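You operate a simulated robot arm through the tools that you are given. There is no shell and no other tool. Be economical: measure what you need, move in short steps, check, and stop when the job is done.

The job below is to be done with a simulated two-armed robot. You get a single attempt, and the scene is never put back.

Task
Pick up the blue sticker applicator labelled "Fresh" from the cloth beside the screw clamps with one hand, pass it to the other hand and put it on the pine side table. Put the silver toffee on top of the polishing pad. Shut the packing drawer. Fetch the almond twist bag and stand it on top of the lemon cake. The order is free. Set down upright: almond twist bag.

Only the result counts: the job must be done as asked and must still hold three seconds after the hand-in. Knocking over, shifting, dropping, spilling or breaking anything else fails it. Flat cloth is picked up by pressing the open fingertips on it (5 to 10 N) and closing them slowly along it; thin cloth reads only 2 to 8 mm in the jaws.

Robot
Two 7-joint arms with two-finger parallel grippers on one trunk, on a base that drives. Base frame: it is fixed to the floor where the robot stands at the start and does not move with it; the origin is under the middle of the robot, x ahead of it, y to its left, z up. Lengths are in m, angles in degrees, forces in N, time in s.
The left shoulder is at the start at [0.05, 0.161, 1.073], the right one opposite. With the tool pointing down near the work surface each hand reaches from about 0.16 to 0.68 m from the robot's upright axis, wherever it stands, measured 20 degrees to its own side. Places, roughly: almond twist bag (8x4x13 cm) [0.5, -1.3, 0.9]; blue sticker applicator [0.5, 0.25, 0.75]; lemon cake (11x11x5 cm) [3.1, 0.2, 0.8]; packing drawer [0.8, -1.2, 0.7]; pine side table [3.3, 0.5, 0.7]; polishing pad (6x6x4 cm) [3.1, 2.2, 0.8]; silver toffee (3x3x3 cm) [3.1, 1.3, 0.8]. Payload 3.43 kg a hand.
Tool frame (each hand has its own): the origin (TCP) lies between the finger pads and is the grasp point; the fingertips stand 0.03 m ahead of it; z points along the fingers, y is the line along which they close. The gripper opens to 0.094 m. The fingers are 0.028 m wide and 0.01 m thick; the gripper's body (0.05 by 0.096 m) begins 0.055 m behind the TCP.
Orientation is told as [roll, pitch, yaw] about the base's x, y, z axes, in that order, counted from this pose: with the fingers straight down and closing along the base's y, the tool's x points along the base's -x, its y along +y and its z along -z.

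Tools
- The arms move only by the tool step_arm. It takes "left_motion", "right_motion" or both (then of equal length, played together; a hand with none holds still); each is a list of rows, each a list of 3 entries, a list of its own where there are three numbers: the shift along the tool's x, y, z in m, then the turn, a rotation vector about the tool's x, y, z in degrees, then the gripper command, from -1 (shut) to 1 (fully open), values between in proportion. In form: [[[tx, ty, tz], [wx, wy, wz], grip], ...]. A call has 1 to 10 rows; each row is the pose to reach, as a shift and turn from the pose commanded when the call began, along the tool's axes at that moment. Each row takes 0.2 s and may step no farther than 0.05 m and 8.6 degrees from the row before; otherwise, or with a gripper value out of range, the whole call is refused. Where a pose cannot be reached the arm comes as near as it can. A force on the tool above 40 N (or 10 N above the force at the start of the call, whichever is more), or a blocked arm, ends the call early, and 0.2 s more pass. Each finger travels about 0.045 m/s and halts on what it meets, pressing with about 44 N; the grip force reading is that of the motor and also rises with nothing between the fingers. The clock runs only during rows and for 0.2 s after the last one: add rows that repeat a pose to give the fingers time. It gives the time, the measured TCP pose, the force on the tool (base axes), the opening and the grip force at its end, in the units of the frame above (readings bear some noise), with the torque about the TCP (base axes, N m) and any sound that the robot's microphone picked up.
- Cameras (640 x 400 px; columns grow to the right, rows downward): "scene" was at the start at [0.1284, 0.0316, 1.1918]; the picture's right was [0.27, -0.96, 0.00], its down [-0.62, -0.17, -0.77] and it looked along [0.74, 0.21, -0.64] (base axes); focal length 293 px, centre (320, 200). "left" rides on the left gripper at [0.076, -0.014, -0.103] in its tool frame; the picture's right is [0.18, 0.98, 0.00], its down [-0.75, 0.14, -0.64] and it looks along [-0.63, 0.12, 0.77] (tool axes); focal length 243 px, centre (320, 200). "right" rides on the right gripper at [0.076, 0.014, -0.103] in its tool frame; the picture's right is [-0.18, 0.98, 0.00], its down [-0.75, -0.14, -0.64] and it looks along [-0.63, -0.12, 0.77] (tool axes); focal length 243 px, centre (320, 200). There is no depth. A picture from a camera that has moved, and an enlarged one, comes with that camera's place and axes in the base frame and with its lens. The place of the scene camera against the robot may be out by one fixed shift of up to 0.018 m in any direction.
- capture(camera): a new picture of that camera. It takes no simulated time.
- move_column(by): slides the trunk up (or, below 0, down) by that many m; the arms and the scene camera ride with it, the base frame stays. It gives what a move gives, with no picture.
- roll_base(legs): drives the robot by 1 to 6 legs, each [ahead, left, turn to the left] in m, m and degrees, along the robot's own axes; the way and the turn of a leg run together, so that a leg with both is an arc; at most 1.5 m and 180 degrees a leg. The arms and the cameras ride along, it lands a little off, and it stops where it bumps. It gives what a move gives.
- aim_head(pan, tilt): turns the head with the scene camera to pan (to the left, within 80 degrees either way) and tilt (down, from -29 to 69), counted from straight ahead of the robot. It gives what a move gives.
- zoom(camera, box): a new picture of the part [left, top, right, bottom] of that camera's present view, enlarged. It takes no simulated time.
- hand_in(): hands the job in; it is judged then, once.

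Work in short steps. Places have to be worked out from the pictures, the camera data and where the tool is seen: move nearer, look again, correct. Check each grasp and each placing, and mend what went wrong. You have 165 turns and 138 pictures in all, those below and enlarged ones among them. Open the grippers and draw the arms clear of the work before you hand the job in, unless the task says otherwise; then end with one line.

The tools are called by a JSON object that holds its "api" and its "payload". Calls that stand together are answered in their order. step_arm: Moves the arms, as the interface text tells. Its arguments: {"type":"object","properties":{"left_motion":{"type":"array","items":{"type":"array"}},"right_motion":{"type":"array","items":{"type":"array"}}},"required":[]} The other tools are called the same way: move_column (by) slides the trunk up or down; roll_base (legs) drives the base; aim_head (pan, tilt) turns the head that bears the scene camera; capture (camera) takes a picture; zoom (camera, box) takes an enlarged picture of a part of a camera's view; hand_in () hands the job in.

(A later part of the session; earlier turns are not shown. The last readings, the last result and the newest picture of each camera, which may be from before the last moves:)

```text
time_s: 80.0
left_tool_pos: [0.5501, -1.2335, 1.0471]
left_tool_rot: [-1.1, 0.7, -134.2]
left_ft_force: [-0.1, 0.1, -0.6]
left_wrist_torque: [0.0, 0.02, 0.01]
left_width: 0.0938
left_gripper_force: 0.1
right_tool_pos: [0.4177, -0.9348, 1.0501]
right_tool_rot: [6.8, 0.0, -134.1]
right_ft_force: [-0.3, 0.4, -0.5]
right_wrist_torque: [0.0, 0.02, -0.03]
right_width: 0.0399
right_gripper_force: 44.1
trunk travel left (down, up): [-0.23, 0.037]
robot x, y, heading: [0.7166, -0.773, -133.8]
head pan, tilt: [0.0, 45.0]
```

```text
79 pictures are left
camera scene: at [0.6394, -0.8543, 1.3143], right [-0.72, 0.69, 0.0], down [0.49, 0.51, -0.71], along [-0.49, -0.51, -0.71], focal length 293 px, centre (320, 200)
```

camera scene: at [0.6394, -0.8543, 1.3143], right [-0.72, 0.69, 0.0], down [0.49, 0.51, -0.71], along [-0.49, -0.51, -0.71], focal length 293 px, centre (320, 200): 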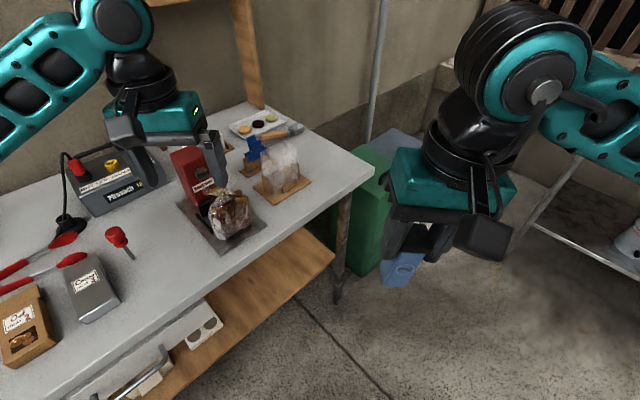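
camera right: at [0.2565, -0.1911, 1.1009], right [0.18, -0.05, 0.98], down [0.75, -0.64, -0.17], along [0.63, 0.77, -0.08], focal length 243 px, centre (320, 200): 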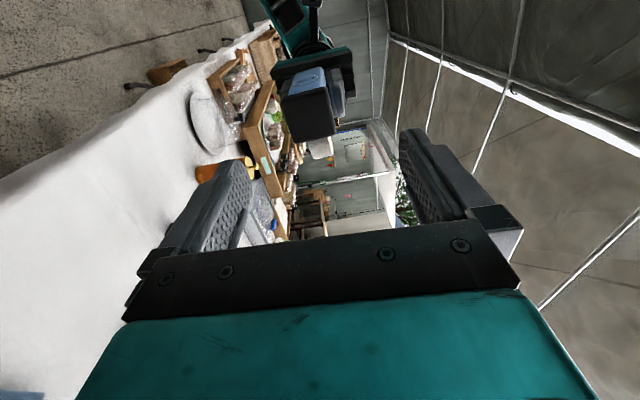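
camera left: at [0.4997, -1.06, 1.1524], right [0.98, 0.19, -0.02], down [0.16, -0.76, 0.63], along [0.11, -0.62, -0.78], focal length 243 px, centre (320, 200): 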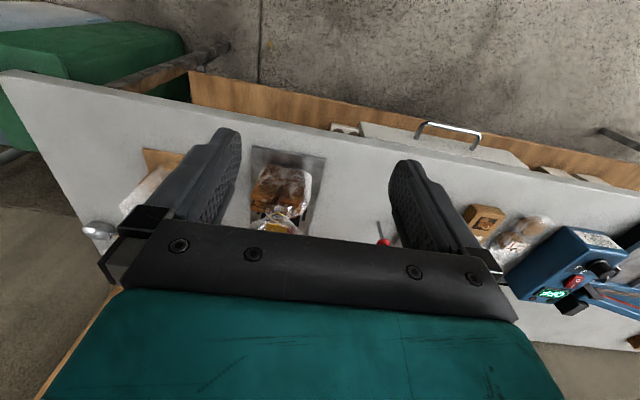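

Rotate the left hand by a further −46° so it closes along y, over the bag, at safe height.

{"api": "step_arm", "payload": {"left_motion": [[[-0.01, -0.002, 0], [0, 0, 7.7], 1], [[-0.02, -0.004, 0], [0, 0, 15.4], 1], [[-0.03, -0.006, 0], [0, 0, 23], 1], [[-0.04, -0.007, 0], [0, 0, 30.7], 1], [[-0.05, -0.008, 0], [0, 0, 38.4], 1], [[-0.0625, -0.009, 0], [0, 0, 45.8], 1], [[-0.0625, -0.009, 0], [0, 0, 45.8], 1]]}}

{"api": "capture", "payload": {"camera": "left"}}

{"api": "capture", "payload": {"camera": "scene"}}

```text
time_s: 81.6
left_tool_pos: [0.4997, -1.2733, 1.0467]
left_tool_rot: [-1.3, -0.3, 179.8]
left_ft_force: [-0.1, -0.6, -0.4]
left_wrist_torque: [-0.01, 0.0, 0.0]
left_width: 0.0938
left_gripper_force: 0.0
right_tool_pos: [0.4192, -0.934, 1.0487]
right_tool_rot: [6.8, 0.0, -134.1]
right_ft_force: [0.4, -1.1, -0.3]
right_wrist_torque: [0.01, 0.0, -0.01]
right_width: 0.0396
right_gripper_force: 43.8
trunk travel left (down, up): [-0.23, 0.037]
robot x, y, heading: [0.7154, -0.7777, -133.9]
head pan, tilt: [0.0, 45.0]
```

```text
78 pictures are left
camera left: at [0.5772, -1.2589, 1.1505], right [0.18, -0.98, -0.02], down [-0.75, -0.15, 0.64], along [-0.64, -0.1, -0.77], focal length 243 px, centre (320, 200)
```

left: 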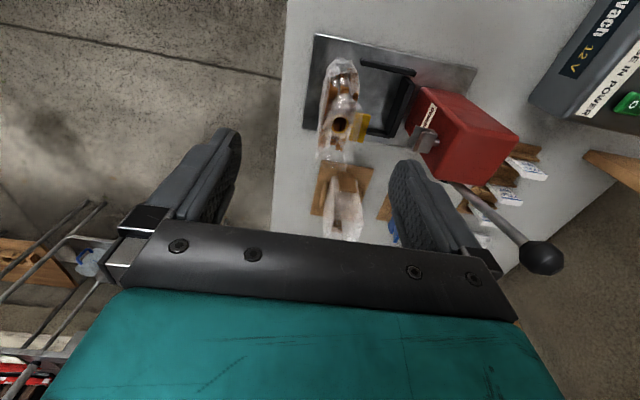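

```text
77 pictures are left
camera scene: at [0.6393, -0.8542, 1.3143], right [-0.72, 0.69, 0.0], down [0.49, 0.51, -0.71], along [-0.49, -0.51, -0.71], focal length 293 px, centre (320, 200)
```

scene: 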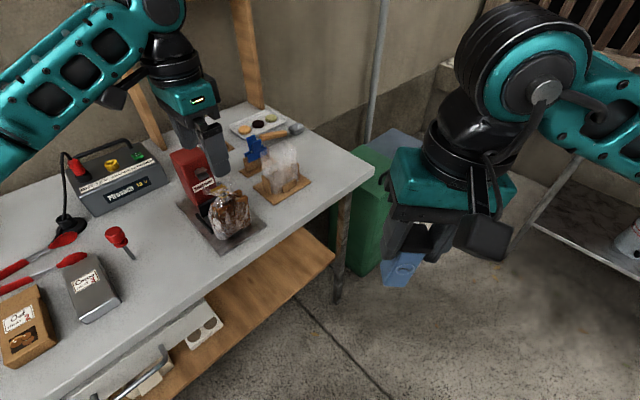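

The lever knob is ~10 cm clear behind. Zoom on the bag from above.

{"api": "zoom", "payload": {"camera": "left", "box": [280, 20, 460, 180]}}

```text
2.50 times, centred on (370, 100) of left
camera zoom: at [0.5772, -1.2589, 1.1505], right [0.18, -0.98, -0.02], down [-0.75, -0.15, 0.64], along [-0.64, -0.1, -0.77], focal length 606 px, centre (195, 450)
```

zoom: 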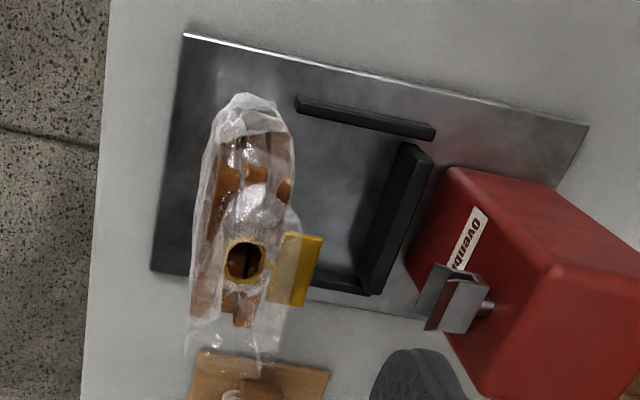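

Bag centre refined to (0.485, −1.288). Shift over it and descend halfway, then check.

{"api": "step_arm", "payload": {"left_motion": [[[-0.0147, 0.0147, 0], [0, 0, 0], 1], [[-0.0147, 0.0147, 0.03], [0, 0, 0], 1], [[-0.0147, 0.0147, 0.06], [0, 0, 0], 1], [[-0.0147, 0.0147, 0.085], [0, 0, 0], 1], [[-0.0147, 0.0147, 0.085], [0, 0, 0], 1]]}}

{"api": "capture", "payload": {"camera": "left"}}

{"api": "zoom", "payload": {"camera": "scene", "box": [150, 110, 310, 260]}}

```text
time_s: 82.8
left_tool_pos: [0.4839, -1.2836, 0.9607]
left_tool_rot: [-1.3, -0.3, 180.0]
left_ft_force: [-0.2, 0.1, 0.3]
left_wrist_torque: [0.0, 0.03, 0.01]
left_width: 0.0938
left_gripper_force: 0.1
right_tool_pos: [0.4195, -0.9342, 1.0496]
right_tool_rot: [6.8, -0.1, -134.1]
right_ft_force: [-0.2, 0.4, -0.6]
right_wrist_torque: [0.05, -0.05, -0.03]
right_width: 0.0401
right_gripper_force: 43.8
trunk travel left (down, up): [-0.23, 0.037]
robot x, y, heading: [0.7186, -0.7778, -133.9]
head pan, tilt: [0.0, 45.0]
```

```text
75 pictures are left
camera left: at [0.5618, -1.2713, 1.065], right [0.18, -0.98, -0.02], down [-0.75, -0.15, 0.64], along [-0.64, -0.1, -0.77], focal length 243 px, centre (320, 200)
```

left: 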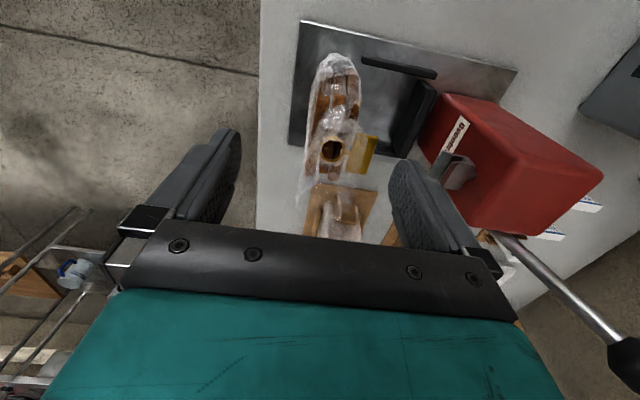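

```text
2.67 times, centred on (230, 185) of scene
camera zoom: at [0.6392, -0.8542, 1.3143], right [-0.72, 0.69, 0.0], down [0.49, 0.51, -0.71], along [-0.49, -0.51, -0.71], focal length 782 px, centre (560, 240)
```

zoom: 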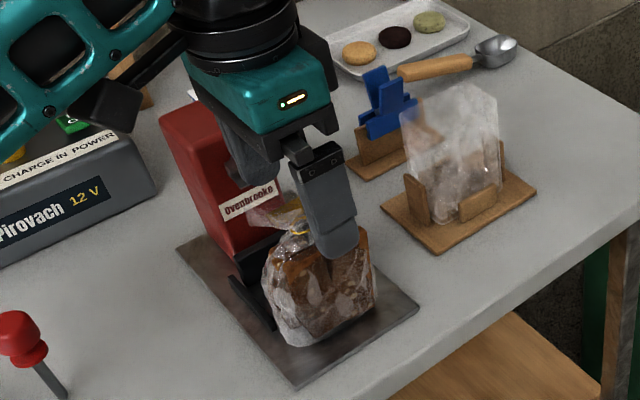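

Aligned (tie at (0.488, −1.289)). Descend to z≈0.892 and close.

{"api": "step_arm", "payload": {"left_motion": [[[0, 0.003, 0.025], [0, 0, 0], 1], [[0, 0.003, 0.05], [0, 0, 0], 1], [[0, 0.003, 0.068], [0, 0, 0], 1], [[0, 0.003, 0.068], [0, 0, 0], 0.6], [[0, 0.003, 0.068], [0, 0, 0], 0.2], [[0, 0.003, 0.068], [0, 0, 0], -0.2], [[0, 0.003, 0.068], [0, 0, 0], -0.6], [[0, 0.003, 0.068], [0, 0, 0], -0.6]]}}

{"api": "zoom", "payload": {"camera": "scene", "box": [150, 110, 310, 260]}}

{"api": "capture", "payload": {"camera": "left"}}

```text
time_s: 84.6
left_tool_pos: [0.4819, -1.2864, 0.8921]
left_tool_rot: [-1.4, -0.4, 179.9]
left_ft_force: [-0.2, 0.2, 0.7]
left_wrist_torque: [0.07, 0.0, 0.02]
left_width: 0.0475
left_gripper_force: 11.6
right_tool_pos: [0.4189, -0.9337, 1.0492]
right_tool_rot: [6.9, 0.0, -134.1]
right_ft_force: [0.3, 1.0, -0.5]
right_wrist_torque: [0.02, 0.02, 0.0]
right_width: 0.0399
right_gripper_force: 44.2
trunk travel left (down, up): [-0.23, 0.037]
robot x, y, heading: [0.7149, -0.7732, -134.0]
head pan, tilt: [0.0, 45.0]
```

```text
2.67 times, centred on (230, 185) of scene
camera zoom: at [0.6392, -0.8542, 1.3142], right [-0.72, 0.69, 0.0], down [0.49, 0.51, -0.71], along [-0.49, -0.51, -0.71], focal length 782 px, centre (560, 240)
```

zoom: 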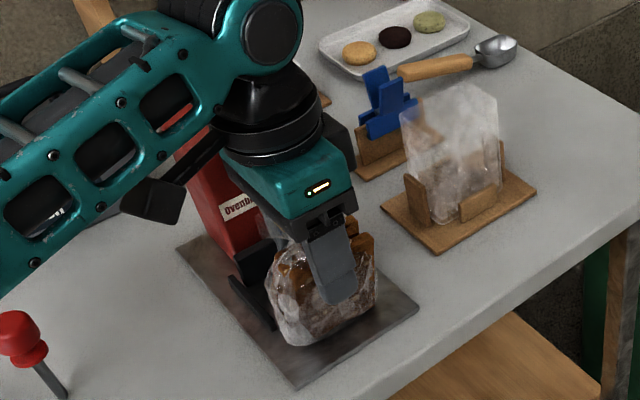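

```text
72 pictures are left
camera left: at [0.5612, -1.2728, 0.9967], right [0.18, -0.98, -0.02], down [-0.75, -0.15, 0.64], along [-0.63, -0.1, -0.77], focal length 243 px, centre (320, 200)
```

left: 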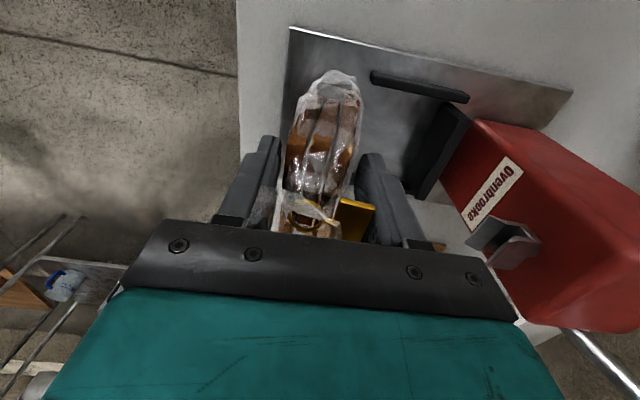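

Fingers are reaching the bag at 47 mm; finish closing and check the grip.

{"api": "step_arm", "payload": {"left_motion": [[[0, 0, 0], [0, 0, 0], -1], [[0, 0, 0], [0, 0, 0], -1], [[0, 0, 0], [0, 0, 0], -1], [[0, 0, 0], [0, 0, 0], -1]]}}

```text
time_s: 85.6
left_tool_pos: [0.4836, -1.2861, 0.8923]
left_tool_rot: [-1.3, -0.3, 180.0]
left_ft_force: [0.0, -0.3, 0.3]
left_wrist_torque: [0.04, -0.02, 0.02]
left_width: 0.0475
left_gripper_force: 12.4
right_tool_pos: [0.4184, -0.9338, 1.0492]
right_tool_rot: [6.8, -0.1, -134.0]
right_ft_force: [0.0, 0.3, 0.7]
right_wrist_torque: [0.03, -0.03, 0.01]
right_width: 0.0395
right_gripper_force: 43.9
trunk travel left (down, up): [-0.23, 0.037]
robot x, y, heading: [0.7182, -0.7735, -134.1]
head pan, tilt: [0.0, 45.0]
```

Grip stable at 47.5 mm. Lift a little and check.

{"api": "step_arm", "payload": {"left_motion": [[[0, 0, -0.01], [0, 0, 0], -1], [[0, 0, -0.02], [0, 0, 0], -1], [[0, 0, -0.04], [0, 0, 0], -1], [[0, 0, -0.06], [0, 0, 0], -1]]}}

{"api": "zoom", "payload": {"camera": "scene", "box": [150, 110, 310, 260]}}

```text
time_s: 86.6
left_tool_pos: [0.484, -1.2882, 0.9537]
left_tool_rot: [-1.3, -0.3, 179.8]
left_ft_force: [0.0, -0.4, -1.5]
left_wrist_torque: [0.0, 0.01, -0.03]
left_width: 0.0452
left_gripper_force: 12.0
right_tool_pos: [0.4185, -0.9341, 1.0494]
right_tool_rot: [6.8, -0.1, -134.1]
right_ft_force: [-0.2, -0.3, -0.4]
right_wrist_torque: [-0.01, -0.02, 0.01]
right_width: 0.0398
right_gripper_force: 44.5
trunk travel left (down, up): [-0.23, 0.037]
robot x, y, heading: [0.718, -0.7765, -134.1]
head pan, tilt: [0.0, 45.0]
```

```text
2.67 times, centred on (230, 185) of scene
camera zoom: at [0.6391, -0.8542, 1.3142], right [-0.72, 0.69, 0.0], down [0.49, 0.51, -0.71], along [-0.49, -0.51, -0.71], focal length 782 px, centre (560, 240)
```

zoom: 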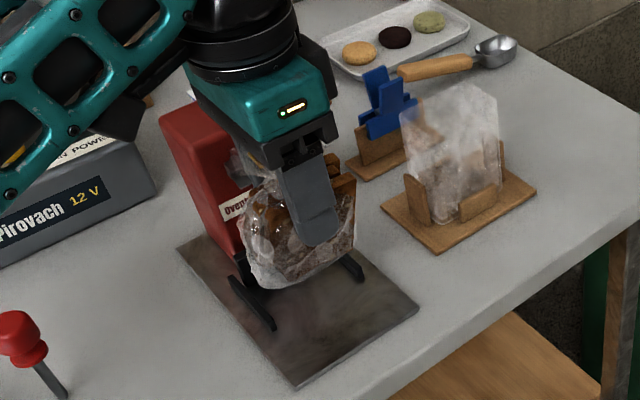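

The bag is held. Lift and pull it in closer to the robot.

{"api": "step_arm", "payload": {"left_motion": [[[0, 0, -0.04], [0, 0, 0], -1], [[0, 0, -0.08], [0, 0, 0], -1], [[0.02, -0.03, -0.11], [0, 0, 0], -1], [[0.04, -0.06, -0.13], [0, 0, 0], -1], [[0.06, -0.09, -0.14], [0, 0, 0], -1], [[0.08, -0.12, -0.15], [0, 0, -8], -1], [[0.09, -0.14, -0.15], [0, 0, -16], -1], [[0.1, -0.15, -0.15], [0, 0, -24], -1], [[0.1, -0.15, -0.15], [0, 0, -32], -1], [[0.1, -0.15, -0.15], [0, 0, -40], -1]]}}

{"api": "aim_head", "payload": {"pan": 80, "tilt": 25}}

{"api": "capture", "payload": {"camera": "scene"}}

```text
time_s: 88.8
left_tool_pos: [0.584, -1.1399, 1.1073]
left_tool_rot: [-1.2, 0.7, -139.9]
left_ft_force: [0.4, 0.1, -1.4]
left_wrist_torque: [0.01, 0.0, 0.0]
left_width: 0.0454
left_gripper_force: 12.2
right_tool_pos: [0.4178, -0.9349, 1.0493]
right_tool_rot: [6.7, -0.1, -134.1]
right_ft_force: [-0.7, -0.3, 0.4]
right_wrist_torque: [0.0, 0.01, 0.01]
right_width: 0.0398
right_gripper_force: 44.2
trunk travel left (down, up): [-0.23, 0.037]
robot x, y, heading: [0.7197, -0.7773, -134.0]
head pan, tilt: [0.0, 45.0]
```

```text
time_s: 90.3
left_tool_pos: [0.5853, -1.1399, 1.1056]
left_tool_rot: [-1.3, 0.6, -140.0]
left_ft_force: [-0.2, 0.3, -0.7]
left_wrist_torque: [0.01, 0.0, 0.04]
left_width: 0.0455
left_gripper_force: 12.0
right_tool_pos: [0.4194, -0.9343, 1.0491]
right_tool_rot: [6.8, 0.0, -134.1]
right_ft_force: [-0.8, 0.0, -0.1]
right_wrist_torque: [0.0, -0.01, 0.02]
right_width: 0.0398
right_gripper_force: 44.0
trunk travel left (down, up): [-0.23, 0.037]
robot x, y, heading: [0.7124, -0.7759, -133.8]
head pan, tilt: [80.0, 25.0]
```

```text
70 pictures are left
camera scene: at [0.7498, -0.8703, 1.3448], right [-0.81, -0.59, 0.0], down [-0.25, 0.34, -0.91], along [0.53, -0.73, -0.42], focal length 293 px, centre (320, 200)
```

scene: 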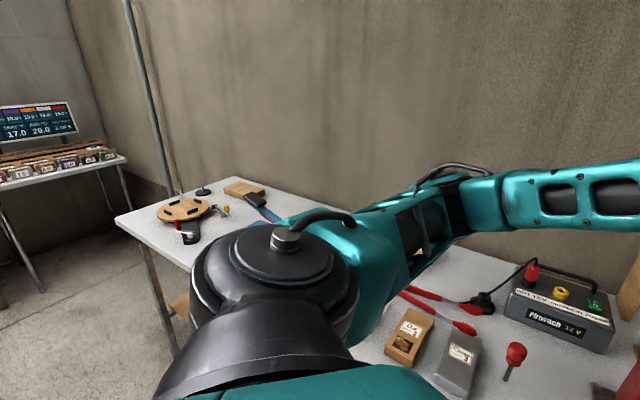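

Path is clear; turn left to face +x and drive on along the corridor.

{"api": "roll_base", "payload": {"legs": [[0, 0, 134]]}}

{"api": "aim_head", "payload": {"pan": 20, "tilt": 20}}

{"api": "capture", "payload": {"camera": "scene"}}

```text
time_s: 96.3
left_tool_pos: [1.0715, -0.6182, 1.1059]
left_tool_rot: [-1.1, 0.6, -6.2]
left_ft_force: [0.4, -0.5, -1.1]
left_wrist_torque: [-0.02, -0.03, -0.02]
left_width: 0.0453
left_gripper_force: 11.8
right_tool_pos: [1.0388, -0.8825, 1.0503]
right_tool_rot: [6.8, 0.0, -0.2]
right_ft_force: [0.1, -0.6, 0.7]
right_wrist_torque: [0.01, 0.01, -0.01]
right_width: 0.0398
right_gripper_force: 44.3
trunk travel left (down, up): [-0.23, 0.037]
robot x, y, heading: [0.7207, -0.7746, -0.3]
head pan, tilt: [80.0, 25.0]
```

```text
time_s: 97.6
left_tool_pos: [1.0713, -0.6187, 1.1061]
left_tool_rot: [-1.2, 0.7, -6.3]
left_ft_force: [0.5, -0.3, -1.2]
left_wrist_torque: [-0.04, 0.0, 0.01]
left_width: 0.0454
left_gripper_force: 12.1
right_tool_pos: [1.0381, -0.8809, 1.0493]
right_tool_rot: [6.8, 0.0, -0.2]
right_ft_force: [-0.1, -0.2, -0.1]
right_wrist_torque: [-0.02, 0.02, 0.0]
right_width: 0.0398
right_gripper_force: 44.6
trunk travel left (down, up): [-0.23, 0.037]
robot x, y, heading: [0.7142, -0.7734, 0.1]
head pan, tilt: [20.0, 20.0]
```

```text
69 pictures are left
camera scene: at [0.8511, -0.7351, 1.3529], right [0.34, -0.94, 0.0], down [-0.32, -0.12, -0.94], along [0.88, 0.32, -0.34], focal length 293 px, centre (320, 200)
```

scene: 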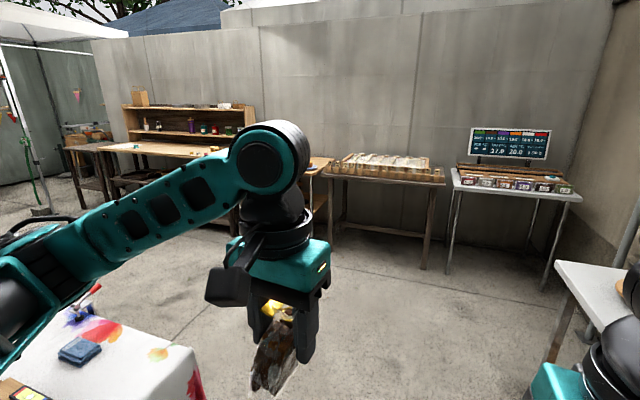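

The cloth table ends at x≈1.3. Drive ahead 1.25 m, then left 1.1 m toward the back row.

{"api": "roll_base", "payload": {"legs": [[1.25, 0, 0], [0, 1.1, 0]]}}

{"api": "aim_head", "payload": {"pan": 0, "tilt": 32}}

{"api": "capture", "payload": {"camera": "scene"}}

```text
time_s: 113.4
left_tool_pos: [2.3287, 0.4789, 1.107]
left_tool_rot: [-1.2, 0.6, -6.6]
left_ft_force: [0.5, -1.1, -2.0]
left_wrist_torque: [-0.01, 0.04, 0.01]
left_width: 0.0452
left_gripper_force: 11.9
right_tool_pos: [2.293, 0.215, 1.0484]
right_tool_rot: [6.8, 0.1, -0.6]
right_ft_force: [0.4, -0.2, 0.5]
right_wrist_torque: [0.02, 0.01, -0.01]
right_width: 0.0398
right_gripper_force: 43.8
trunk travel left (down, up): [-0.23, 0.037]
robot x, y, heading: [1.9727, 0.3269, -0.3]
head pan, tilt: [20.0, 20.0]
```

```text
time_s: 114.3
left_tool_pos: [2.3275, 0.4795, 1.1072]
left_tool_rot: [-1.2, 0.6, -6.4]
left_ft_force: [-1.0, -0.4, -1.3]
left_wrist_torque: [0.01, 0.02, 0.02]
left_width: 0.0452
left_gripper_force: 11.8
right_tool_pos: [2.2937, 0.2161, 1.0495]
right_tool_rot: [6.7, 0.0, -0.6]
right_ft_force: [-0.3, -0.2, -1.4]
right_wrist_torque: [0.01, -0.01, 0.03]
right_width: 0.0397
right_gripper_force: 44.0
trunk travel left (down, up): [-0.23, 0.037]
robot x, y, heading: [1.9773, 0.3219, -0.4]
head pan, tilt: [0.0, 32.0]
```

```text
68 pictures are left
camera scene: at [2.1089, 0.3313, 1.3337], right [-0.01, -1.0, 0.0], down [-0.53, 0.0, -0.85], along [0.85, -0.01, -0.53], focal length 293 px, centre (320, 200)
```

scene: 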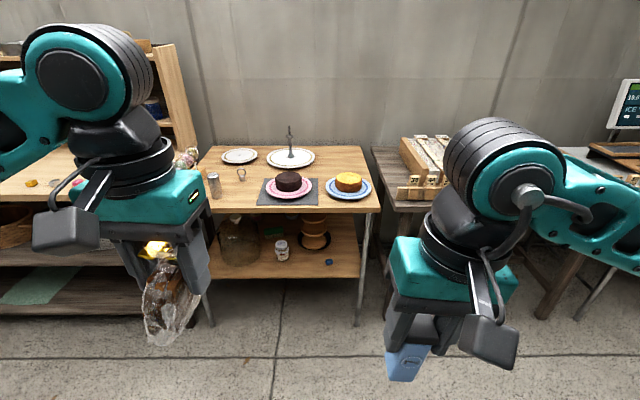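

Found the side table with the lemon cake. Zoom on the held bag and on the table.

{"api": "zoom", "payload": {"camera": "scene", "box": [110, 210, 230, 360]}}

{"api": "zoom", "payload": {"camera": "scene", "box": [190, 110, 390, 290]}}

```text
2.67 times, centred on (170, 285) of scene
camera zoom: at [2.1089, 0.3313, 1.3337], right [-0.01, -1.0, 0.0], down [-0.53, 0.0, -0.85], along [0.85, -0.01, -0.53], focal length 782 px, centre (720, -27)
```

zoom: 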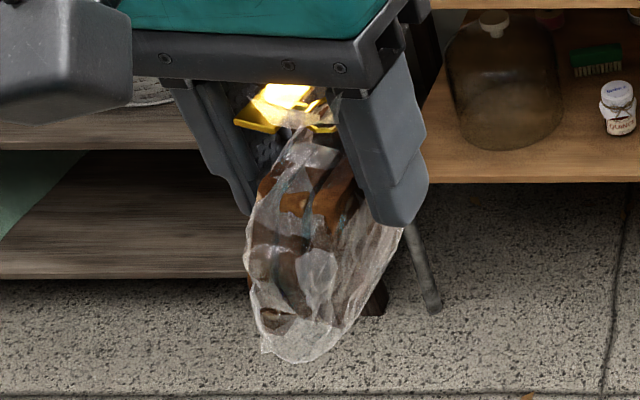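

```text
2.22 times, centred on (290, 200) of scene
camera zoom: at [2.1089, 0.3313, 1.3337], right [-0.01, -1.0, 0.0], down [-0.53, 0.0, -0.85], along [0.85, -0.01, -0.53], focal length 652 px, centre (387, 200)
```

zoom: 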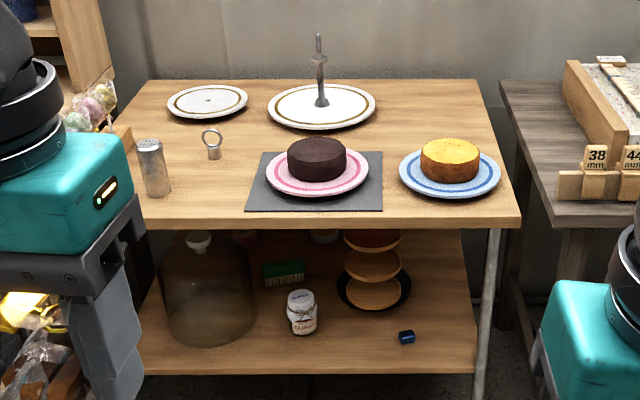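

Lemon cake is at about (3.085, 0.21). Drive so it lies ahead-left for the left hand.

{"api": "roll_base", "payload": {"legs": [[0, -0.3, 0], [0.5, 0, 0]]}}

{"api": "aim_head", "payload": {"pan": 15, "tilt": 45}}

{"api": "capture", "payload": {"camera": "scene"}}

{"api": "capture", "payload": {"camera": "left"}}

```text
time_s: 120.1
left_tool_pos: [2.8275, 0.1708, 1.1069]
left_tool_rot: [-1.3, 0.6, -6.6]
left_ft_force: [1.1, -0.4, -1.3]
left_wrist_torque: [-0.02, 0.02, 0.03]
left_width: 0.0454
left_gripper_force: 11.7
right_tool_pos: [2.793, -0.0923, 1.0485]
right_tool_rot: [6.8, 0.1, -0.6]
right_ft_force: [0.1, -0.3, -0.2]
right_wrist_torque: [-0.02, 0.03, -0.01]
right_width: 0.0396
right_gripper_force: 43.9
trunk travel left (down, up): [-0.23, 0.037]
robot x, y, heading: [2.4678, 0.0169, -0.5]
head pan, tilt: [0.0, 32.0]
```

```text
time_s: 120.8
left_tool_pos: [2.8288, 0.1703, 1.1063]
left_tool_rot: [-1.1, 0.7, -6.6]
left_ft_force: [-0.2, -1.0, -0.5]
left_wrist_torque: [0.01, -0.01, 0.02]
left_width: 0.0452
left_gripper_force: 12.0
right_tool_pos: [2.7926, -0.0916, 1.0479]
right_tool_rot: [6.8, 0.0, -0.6]
right_ft_force: [0.8, -0.5, 0.5]
right_wrist_torque: [-0.01, 0.01, -0.01]
right_width: 0.0398
right_gripper_force: 44.1
trunk travel left (down, up): [-0.23, 0.037]
robot x, y, heading: [2.4711, 0.0151, -0.4]
head pan, tilt: [15.0, 45.0]
```

```text
65 pictures are left
camera scene: at [2.5968, 0.0447, 1.3143], right [0.25, -0.97, 0.0], down [-0.68, -0.18, -0.71], along [0.68, 0.18, -0.71], focal length 293 px, centre (320, 200)
```

scene: 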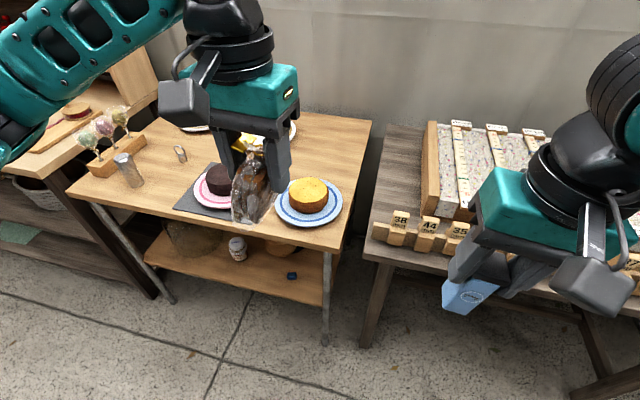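

```text
64 pictures are left
camera left: at [2.7528, 0.1685, 1.2114], right [-0.07, 1.0, -0.02], down [0.77, 0.07, 0.63], along [0.63, 0.03, -0.78], focal length 243 px, centre (320, 200)
```

left: 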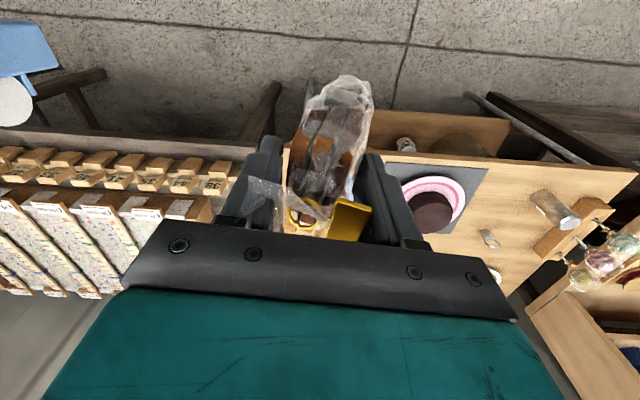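

The bag leans only slightly in the grip. Use the right camera to pin down the cake's position.

{"api": "capture", "payload": {"camera": "right"}}

{"api": "zoom", "payload": {"camera": "scene", "box": [170, 100, 370, 260]}}

```text
63 pictures are left
camera right: at [2.7163, -0.0889, 1.1517], right [0.19, 0.97, 0.12], down [0.75, -0.22, 0.62], along [0.63, -0.03, -0.78], focal length 243 px, centre (320, 200)
```

right: 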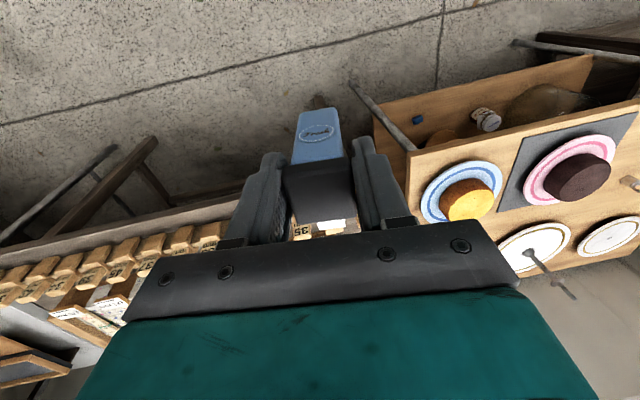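

```text
2.50 times, centred on (270, 180) of scene
camera zoom: at [2.5968, 0.0447, 1.3143], right [0.25, -0.97, 0.0], down [-0.68, -0.18, -0.71], along [0.68, 0.18, -0.71], focal length 733 px, centre (445, 250)
```

zoom: 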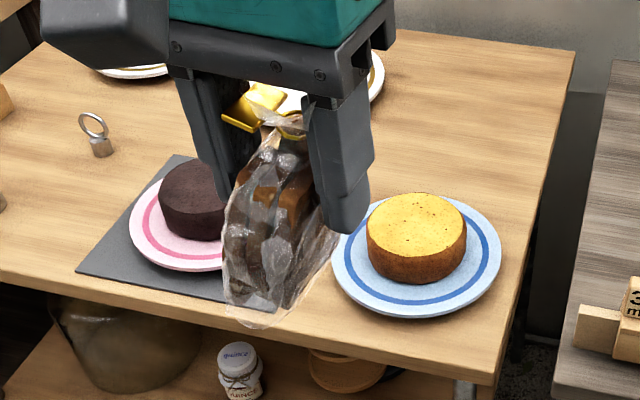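

Cake centre estimates cluster near (3.115, 0.207) with top z≈0.79. Drive 8 cm nearer, then extend the left hand over the cake at height.

{"api": "roll_base", "payload": {"legs": [[0.08, 0, 0]]}}

{"api": "step_arm", "payload": {"left_motion": [[[-0.04, 0.005, 0], [0.8, 0, -1.6], -1], [[-0.08, 0.01, 0], [1.6, 0, -3.2], -1], [[-0.12, 0.015, 0], [2.4, 0, -5], -1], [[-0.16, 0.015, 0], [3, 0, -6.5], -1], [[-0.195, 0.015, 0], [3, 0, -6.5], -1], [[-0.195, 0.015, 0.03], [3, 0, -6.5], -1], [[-0.195, 0.015, 0.06], [3, 0, -6.5], -1], [[-0.195, 0.015, 0.09], [3, 0, -6.5], -1], [[-0.195, 0.015, 0.09], [3, 0, -6.5], -1]]}}

{"api": "zoom", "payload": {"camera": "scene", "box": [170, 80, 410, 280]}}

{"api": "capture", "payload": {"camera": "right"}}

```text
time_s: 121.9
left_tool_pos: [2.9076, 0.1694, 1.1044]
left_tool_rot: [-1.2, 0.8, -6.5]
left_ft_force: [0.5, 0.0, -1.7]
left_wrist_torque: [-0.03, 0.01, -0.02]
left_width: 0.0454
left_gripper_force: 11.6
right_tool_pos: [2.8723, -0.0916, 1.0496]
right_tool_rot: [6.8, 0.1, -0.6]
right_ft_force: [0.7, -0.3, -0.6]
right_wrist_torque: [0.03, 0.03, 0.02]
right_width: 0.04
right_gripper_force: 44.2
trunk travel left (down, up): [-0.23, 0.037]
robot x, y, heading: [2.5532, 0.0163, -0.5]
head pan, tilt: [15.0, 45.0]
```

```text
time_s: 123.9
left_tool_pos: [3.1016, 0.1606, 1.0141]
left_tool_rot: [-4.0, 0.8, -0.1]
left_ft_force: [0.0, 0.4, -1.0]
left_wrist_torque: [-0.03, 0.02, -0.03]
left_width: 0.0455
left_gripper_force: 12.2
right_tool_pos: [2.8721, -0.0912, 1.0497]
right_tool_rot: [6.8, 0.0, -0.7]
right_ft_force: [0.0, 1.1, 0.6]
right_wrist_torque: [0.02, 0.04, -0.05]
right_width: 0.0397
right_gripper_force: 43.8
trunk travel left (down, up): [-0.23, 0.037]
robot x, y, heading: [2.5527, 0.0143, -0.5]
head pan, tilt: [15.0, 45.0]
```

```text
2.00 times, centred on (290, 180) of scene
camera zoom: at [2.6765, 0.0441, 1.3143], right [0.25, -0.97, 0.0], down [-0.68, -0.18, -0.71], along [0.68, 0.18, -0.71], focal length 587 px, centre (380, 240)
```

zoom: 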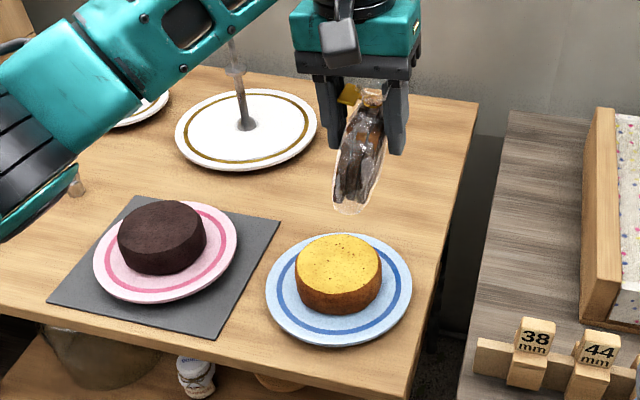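

```text
60 pictures are left
camera right: at [2.796, -0.0895, 1.1518], right [0.19, 0.97, 0.12], down [0.75, -0.22, 0.62], along [0.63, -0.03, -0.78], focal length 243 px, centre (320, 200)
```

right: 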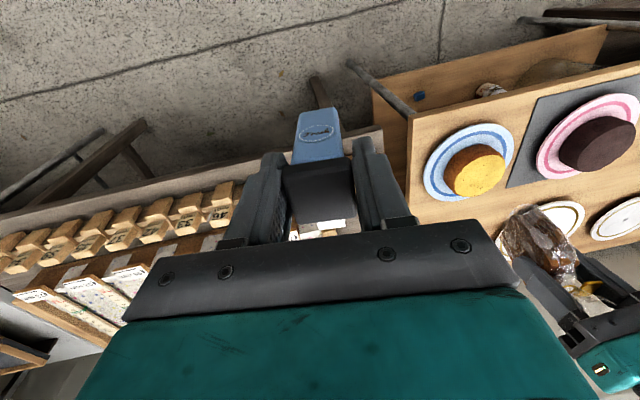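

Refined cake centre (3.10, 0.197), top ≈0.795. Move over it and come down to about 3 cm above.

{"api": "step_arm", "payload": {"left_motion": [[[0, 0.018, 0.0], [1.5, 0, 0], -1], [[0, 0.038, 0.0], [3, 0, 0], -1], [[0, 0.04, 0.035], [3, 0, 0], -1], [[0, 0.042, 0.07], [3, 0, 0], -1], [[0, 0.0436, 0.107], [3, 0, 0], -1], [[0, 0.0436, 0.107], [3, 0, 0], -1]]}}

{"api": "zoom", "payload": {"camera": "scene", "box": [230, 100, 410, 260]}}

{"api": "zoom", "payload": {"camera": "right", "box": [400, 80, 640, 260]}}

```text
time_s: 125.3
left_tool_pos: [3.099, 0.1979, 0.9033]
left_tool_rot: [-7.1, 0.9, 0.0]
left_ft_force: [-0.1, -0.2, -1.2]
left_wrist_torque: [-0.01, -0.02, -0.03]
left_width: 0.0452
left_gripper_force: 12.4
right_tool_pos: [2.8711, -0.0929, 1.0496]
right_tool_rot: [6.8, -0.1, -0.7]
right_ft_force: [0.6, -0.2, 0.6]
right_wrist_torque: [0.01, 0.06, 0.02]
right_width: 0.0398
right_gripper_force: 43.5
trunk travel left (down, up): [-0.23, 0.037]
robot x, y, heading: [2.5511, 0.0112, -0.3]
head pan, tilt: [15.0, 45.0]
```

```text
2.50 times, centred on (320, 180) of scene
camera zoom: at [2.6765, 0.0441, 1.3143], right [0.25, -0.97, 0.0], down [-0.68, -0.18, -0.71], along [0.68, 0.18, -0.71], focal length 733 px, centre (320, 250)
```

zoom: 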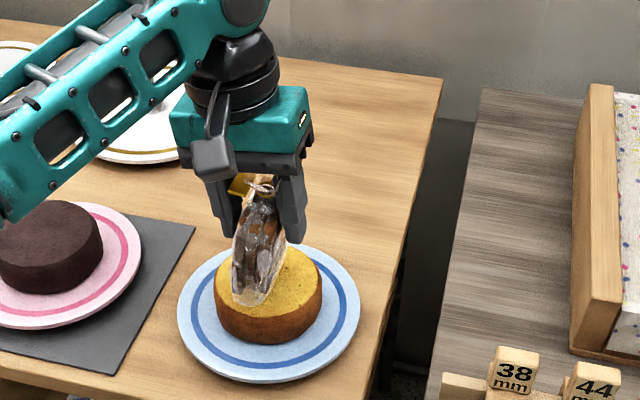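

```text
2.22 times, centred on (520, 170) of right
camera zoom: at [2.796, -0.0895, 1.1518], right [0.19, 0.97, 0.12], down [0.75, -0.22, 0.62], along [0.63, -0.03, -0.78], focal length 539 px, centre (-124, 267)
```

zoom: 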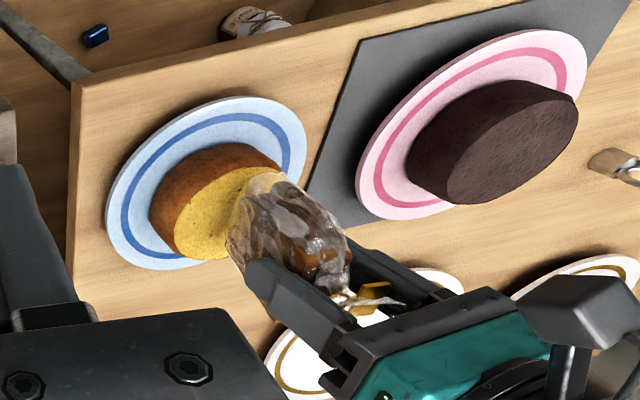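

Bag should shift ~1 cm toward −y and a bit +x. Adjust and lower gently to about contact.

{"api": "step_arm", "payload": {"left_motion": [[[-0.007, -0.012, 0.0015], [0, 0, 0], -1], [[-0.007, -0.0113, 0.007], [0, 0, 0], -1], [[-0.007, -0.0106, 0.0125], [0, 0, 0], -1], [[-0.007, -0.01, 0.018], [0, 0, 0], -1], [[-0.007, -0.0097, 0.021], [0, 0, 0], -1], [[-0.007, -0.0097, 0.021], [0, 0, 0], -1]]}}

{"api": "zoom", "payload": {"camera": "scene", "box": [250, 130, 370, 250]}}

{"api": "zoom", "payload": {"camera": "right", "box": [420, 90, 600, 240]}}

```text
time_s: 126.7
left_tool_pos: [3.1068, 0.185, 0.8857]
left_tool_rot: [-7.0, 0.8, 0.0]
left_ft_force: [0.4, 2.6, 7.7]
left_wrist_torque: [0.19, -0.07, 0.04]
left_width: 0.0457
left_gripper_force: 11.9
right_tool_pos: [2.8711, -0.0937, 1.0494]
right_tool_rot: [6.9, 0.0, -0.6]
right_ft_force: [-0.3, 0.7, -1.0]
right_wrist_torque: [-0.02, -0.02, 0.03]
right_width: 0.0396
right_gripper_force: 43.6
trunk travel left (down, up): [-0.23, 0.037]
robot x, y, heading: [2.548, 0.0185, -0.7]
head pan, tilt: [15.0, 45.0]
```

```text
3.33 times, centred on (310, 190) of scene
camera zoom: at [2.6758, 0.0442, 1.3144], right [0.25, -0.97, 0.0], down [-0.68, -0.18, -0.71], along [0.68, 0.18, -0.71], focal length 978 px, centre (353, 233)
```

zoom: 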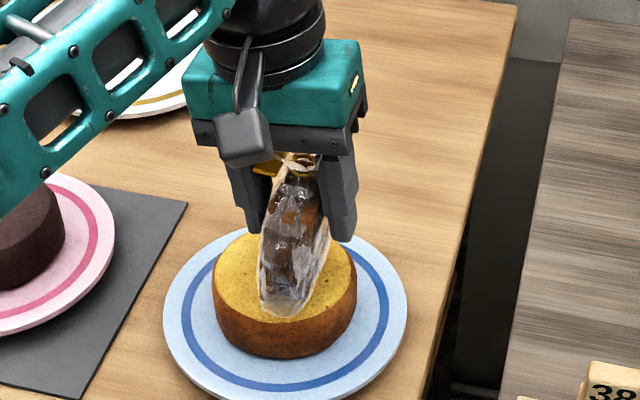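

```text
2.67 times, centred on (510, 165) of right
camera zoom: at [2.7955, -0.0894, 1.152], right [0.19, 0.97, 0.12], down [0.75, -0.22, 0.62], along [0.63, -0.03, -0.78], focal length 647 px, centre (-187, 293)
```

zoom: 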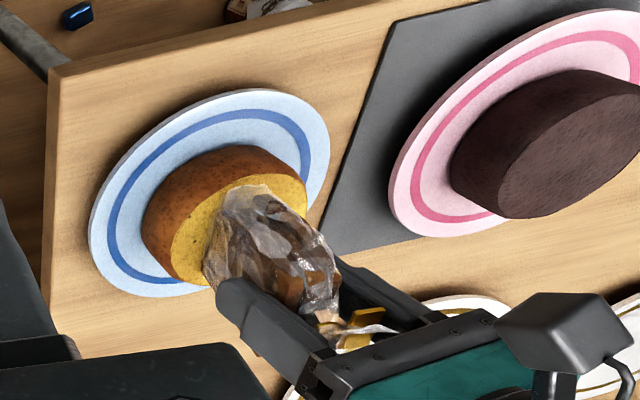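

Contact (~9 N) with the bag centred on the cake. Open slowly and check.

{"api": "step_arm", "payload": {"left_motion": [[[0, 0, -0.001], [0, 0, 0], -0.05], [[0, 0, -0.001], [0, 0, 0], 0.05], [[0, 0, -0.001], [0, 0, 0], 0.15], [[0, 0, -0.001], [0, 0, 0], 0.25], [[0, 0, -0.001], [0, 0, 0], 0.25]]}}

{"api": "zoom", "payload": {"camera": "scene", "box": [250, 130, 370, 250]}}

{"api": "zoom", "payload": {"camera": "right", "box": [420, 90, 600, 240]}}

```text
time_s: 127.9
left_tool_pos: [3.1057, 0.1851, 0.8853]
left_tool_rot: [-7.1, 0.9, -0.1]
left_ft_force: [0.1, 0.5, 0.7]
left_wrist_torque: [-0.02, 0.02, -0.02]
left_width: 0.0589
left_gripper_force: 0.2
right_tool_pos: [2.8718, -0.0921, 1.0476]
right_tool_rot: [6.8, 0.0, -0.6]
right_ft_force: [0.3, 0.4, -0.3]
right_wrist_torque: [0.01, -0.02, 0.0]
right_width: 0.0399
right_gripper_force: 43.6
trunk travel left (down, up): [-0.23, 0.037]
robot x, y, heading: [2.5498, 0.0184, -0.1]
head pan, tilt: [15.0, 45.0]
```

```text
3.33 times, centred on (310, 190) of scene
camera zoom: at [2.6764, 0.0441, 1.3142], right [0.25, -0.97, 0.0], down [-0.68, -0.18, -0.71], along [0.68, 0.18, -0.71], focal length 978 px, centre (353, 233)
```

zoom: 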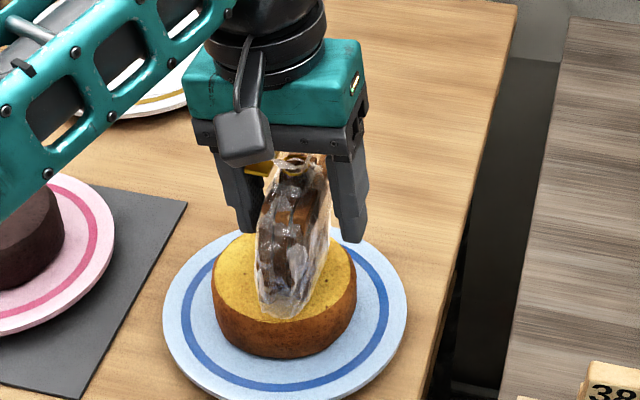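

```text
2.67 times, centred on (510, 165) of right
camera zoom: at [2.796, -0.0895, 1.1518], right [0.19, 0.97, 0.12], down [0.75, -0.22, 0.62], along [0.63, -0.03, -0.78], focal length 647 px, centre (-187, 293)
```

zoom: 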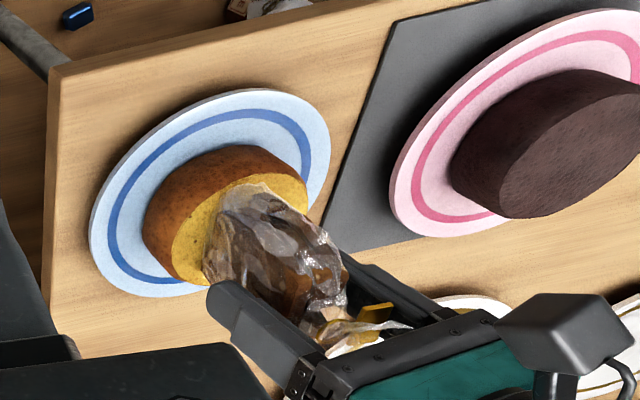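

It stands. Open fully, then rise straight up along the hand's axis with care.

{"api": "step_arm", "payload": {"left_motion": [[[0, 0, 0], [0, 0, 0], 0.5], [[0, 0, 0], [0, 0, 0], 0.8], [[0, 0, 0], [0, 0, 0], 1], [[0, 0, 0], [0, 0, 0], 1]]}}

{"api": "zoom", "payload": {"camera": "scene", "box": [250, 130, 370, 250]}}

{"api": "capture", "payload": {"camera": "left"}}

```text
time_s: 128.9
left_tool_pos: [3.1064, 0.1866, 0.8851]
left_tool_rot: [-7.1, 0.9, -0.1]
left_ft_force: [-0.4, 0.6, -0.9]
left_wrist_torque: [0.03, -0.01, -0.02]
left_width: 0.0942
left_gripper_force: 0.0
right_tool_pos: [2.8721, -0.092, 1.049]
right_tool_rot: [6.7, 0.0, -0.7]
right_ft_force: [-0.2, -0.1, -0.4]
right_wrist_torque: [0.01, 0.02, 0.01]
right_width: 0.0399
right_gripper_force: 44.2
trunk travel left (down, up): [-0.23, 0.037]
robot x, y, heading: [2.5503, 0.013, -0.4]
head pan, tilt: [15.0, 45.0]
```

```text
3.33 times, centred on (310, 190) of scene
camera zoom: at [2.6764, 0.0441, 1.3142], right [0.25, -0.97, 0.0], down [-0.68, -0.18, -0.71], along [0.68, 0.18, -0.71], focal length 978 px, centre (353, 233)
```

zoom: 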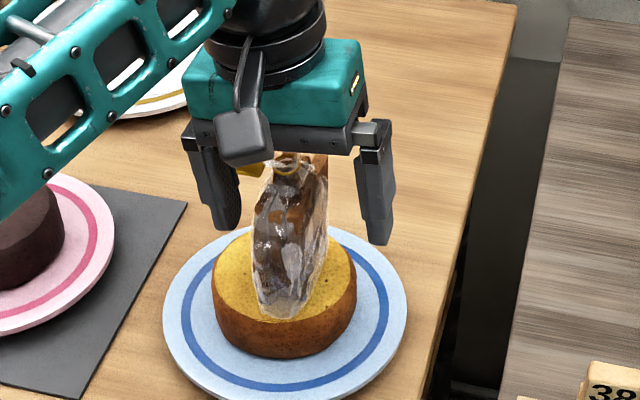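

```text
52 pictures are left
camera left: at [3.0331, 0.1847, 0.9913], right [-0.18, 0.98, -0.12], down [0.76, 0.22, 0.61], along [0.62, 0.02, -0.79], focal length 243 px, centre (320, 200)
```

left: 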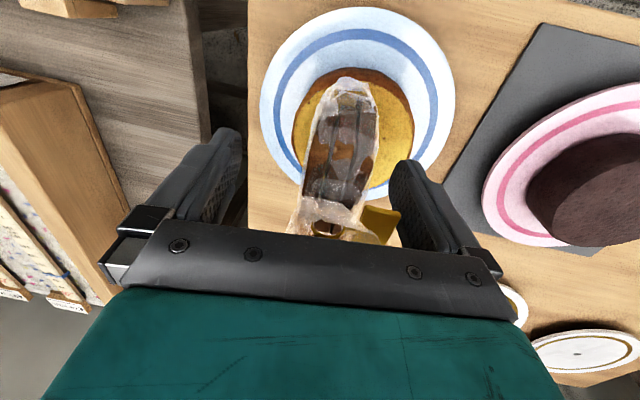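

Bag stands free on the cake. Raise the hand straight up.

{"api": "step_arm", "payload": {"left_motion": [[[0, -0.0037, -0.03], [0, 0, 0], 1], [[0, -0.0073, -0.06], [0, 0, 0], 1], [[0, -0.0122, -0.1], [0, 0, 0], 1], [[0, -0.017, -0.14], [0, 0, 0], 1], [[0.03, -0.022, -0.18], [-2, 0, 0], 1], [[0.07, -0.022, -0.2], [-4, 0, 0], 1], [[0.11, -0.022, -0.2], [-7, 0, 0], 1], [[0.15, -0.022, -0.2], [-7, 0, 0], 1], [[0.19, -0.022, -0.2], [-7, 0, 0], 1]]}}

{"api": "capture", "payload": {"camera": "scene"}}

```text
refused: row 5 steps farther than a row can; nothing moved
```

```text
51 pictures are left
camera scene: at [2.6764, 0.0441, 1.3142], right [0.25, -0.97, 0.0], down [-0.68, -0.18, -0.71], along [0.68, 0.18, -0.71], focal length 293 px, centre (320, 200)
```

scene: 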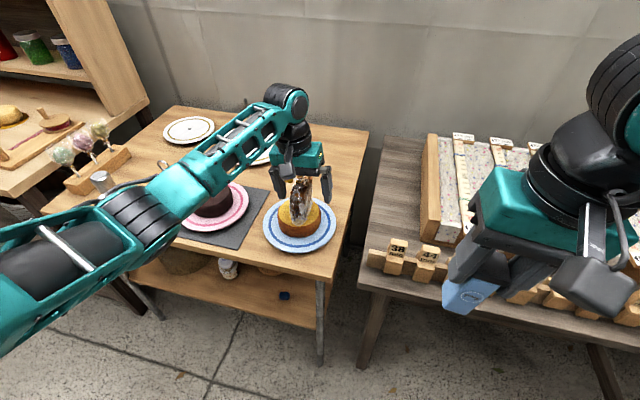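

The call was refused only for a step size; repeat with smaller steps.

{"api": "step_arm", "payload": {"left_motion": [[[0, -0.0037, -0.03], [0, 0, 0], 1], [[0, -0.0073, -0.06], [0, 0, 0], 1], [[0, -0.0122, -0.1], [0, 0, 0], 1], [[0, -0.017, -0.14], [0, 0, 0], 1], [[0.025, -0.02, -0.165], [-2, 0, 0], 1], [[0.05, -0.022, -0.19], [-4, 0, 0], 1], [[0.09, -0.022, -0.2], [-7, 0, 0], 1], [[0.13, -0.022, -0.2], [-7, 0, 0], 1], [[0.17, -0.022, -0.2], [-7, 0, 0], 1]]}}

{"api": "capture", "payload": {"camera": "scene"}}

```text
time_s: 130.9
left_tool_pos: [2.9385, 0.1867, 1.0893]
left_tool_rot: [0.0, 0.9, 0.0]
left_ft_force: [-0.7, -0.5, 0.6]
left_wrist_torque: [0.0, -0.03, -0.03]
left_width: 0.0939
left_gripper_force: 0.0
right_tool_pos: [2.8712, -0.0919, 1.0491]
right_tool_rot: [6.8, 0.0, -0.6]
right_ft_force: [0.7, 0.8, 0.4]
right_wrist_torque: [0.01, 0.0, -0.02]
right_width: 0.0398
right_gripper_force: 44.3
trunk travel left (down, up): [-0.23, 0.037]
robot x, y, heading: [2.5503, 0.0153, -0.4]
head pan, tilt: [15.0, 45.0]
```

```text
50 pictures are left
camera scene: at [2.676, 0.0442, 1.3143], right [0.25, -0.97, 0.0], down [-0.68, -0.18, -0.71], along [0.68, 0.18, -0.71], focal length 293 px, centre (320, 200)
```

scene: 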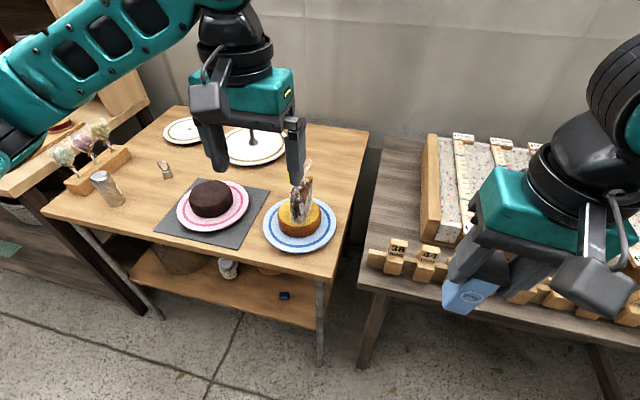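

The bag is standing well. Now drive left 0.8 m so the right hand can put the applicator at the free spot around (3.10, 0.62).

{"api": "roll_base", "payload": {"legs": [[0, 0.8, 0]]}}

{"api": "aim_head", "payload": {"pan": -15, "tilt": 45}}

{"api": "capture", "payload": {"camera": "scene"}}

{"api": "capture", "payload": {"camera": "right"}}

```text
time_s: 138.3
left_tool_pos: [2.9472, 0.9899, 1.0885]
left_tool_rot: [-0.1, 0.9, -0.2]
left_ft_force: [0.2, -0.9, -0.1]
left_wrist_torque: [0.01, 0.0, -0.02]
left_width: 0.094
left_gripper_force: 0.0
right_tool_pos: [2.8786, 0.7098, 1.0487]
right_tool_rot: [6.8, 0.1, -0.7]
right_ft_force: [-0.2, 1.0, -0.1]
right_wrist_torque: [-0.01, 0.0, 0.04]
right_width: 0.0399
right_gripper_force: 44.5
trunk travel left (down, up): [-0.23, 0.037]
robot x, y, heading: [2.5539, 0.8154, -0.6]
head pan, tilt: [15.0, 45.0]
```

```text
time_s: 139.3
left_tool_pos: [2.9466, 0.9902, 1.0894]
left_tool_rot: [-0.2, 0.9, -0.3]
left_ft_force: [0.4, 0.5, 0.6]
left_wrist_torque: [0.02, 0.02, 0.01]
left_width: 0.0938
left_gripper_force: 0.1
right_tool_pos: [2.8785, 0.7094, 1.049]
right_tool_rot: [6.8, 0.0, -0.8]
right_ft_force: [-1.0, 0.4, 0.0]
right_wrist_torque: [0.01, 0.0, -0.03]
right_width: 0.0398
right_gripper_force: 44.4
trunk travel left (down, up): [-0.23, 0.037]
robot x, y, heading: [2.5565, 0.8202, -0.7]
head pan, tilt: [-15.0, 45.0]
```

```text
49 pictures are left
camera scene: at [2.6836, 0.8045, 1.3142], right [-0.27, -0.96, 0.0], down [-0.68, 0.19, -0.71], along [0.68, -0.19, -0.71], focal length 293 px, centre (320, 200)
```

scene: 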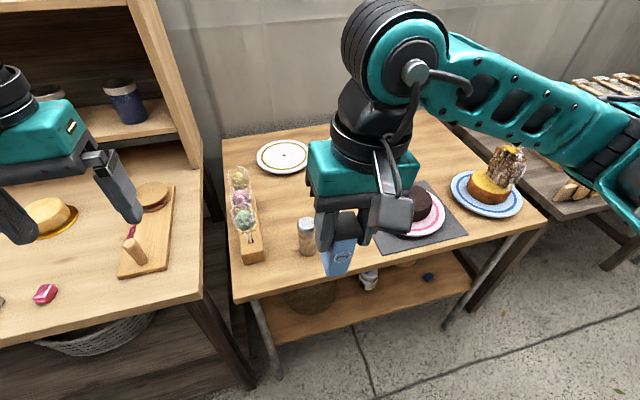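

```text
48 pictures are left
camera right: at [2.8032, 0.7126, 1.1517], right [0.2, 0.97, 0.12], down [0.75, -0.23, 0.62], along [0.63, -0.04, -0.78], focal length 243 px, centre (320, 200)
```

right: 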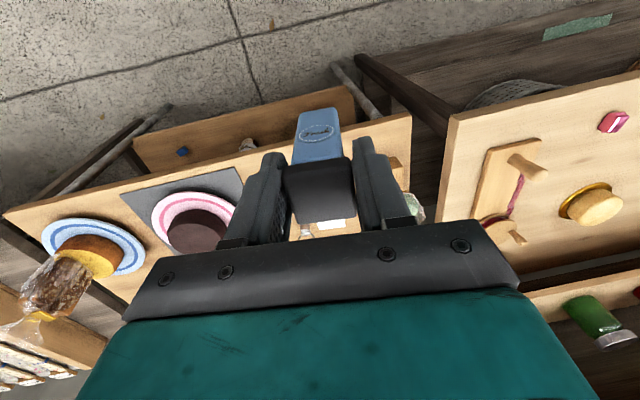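

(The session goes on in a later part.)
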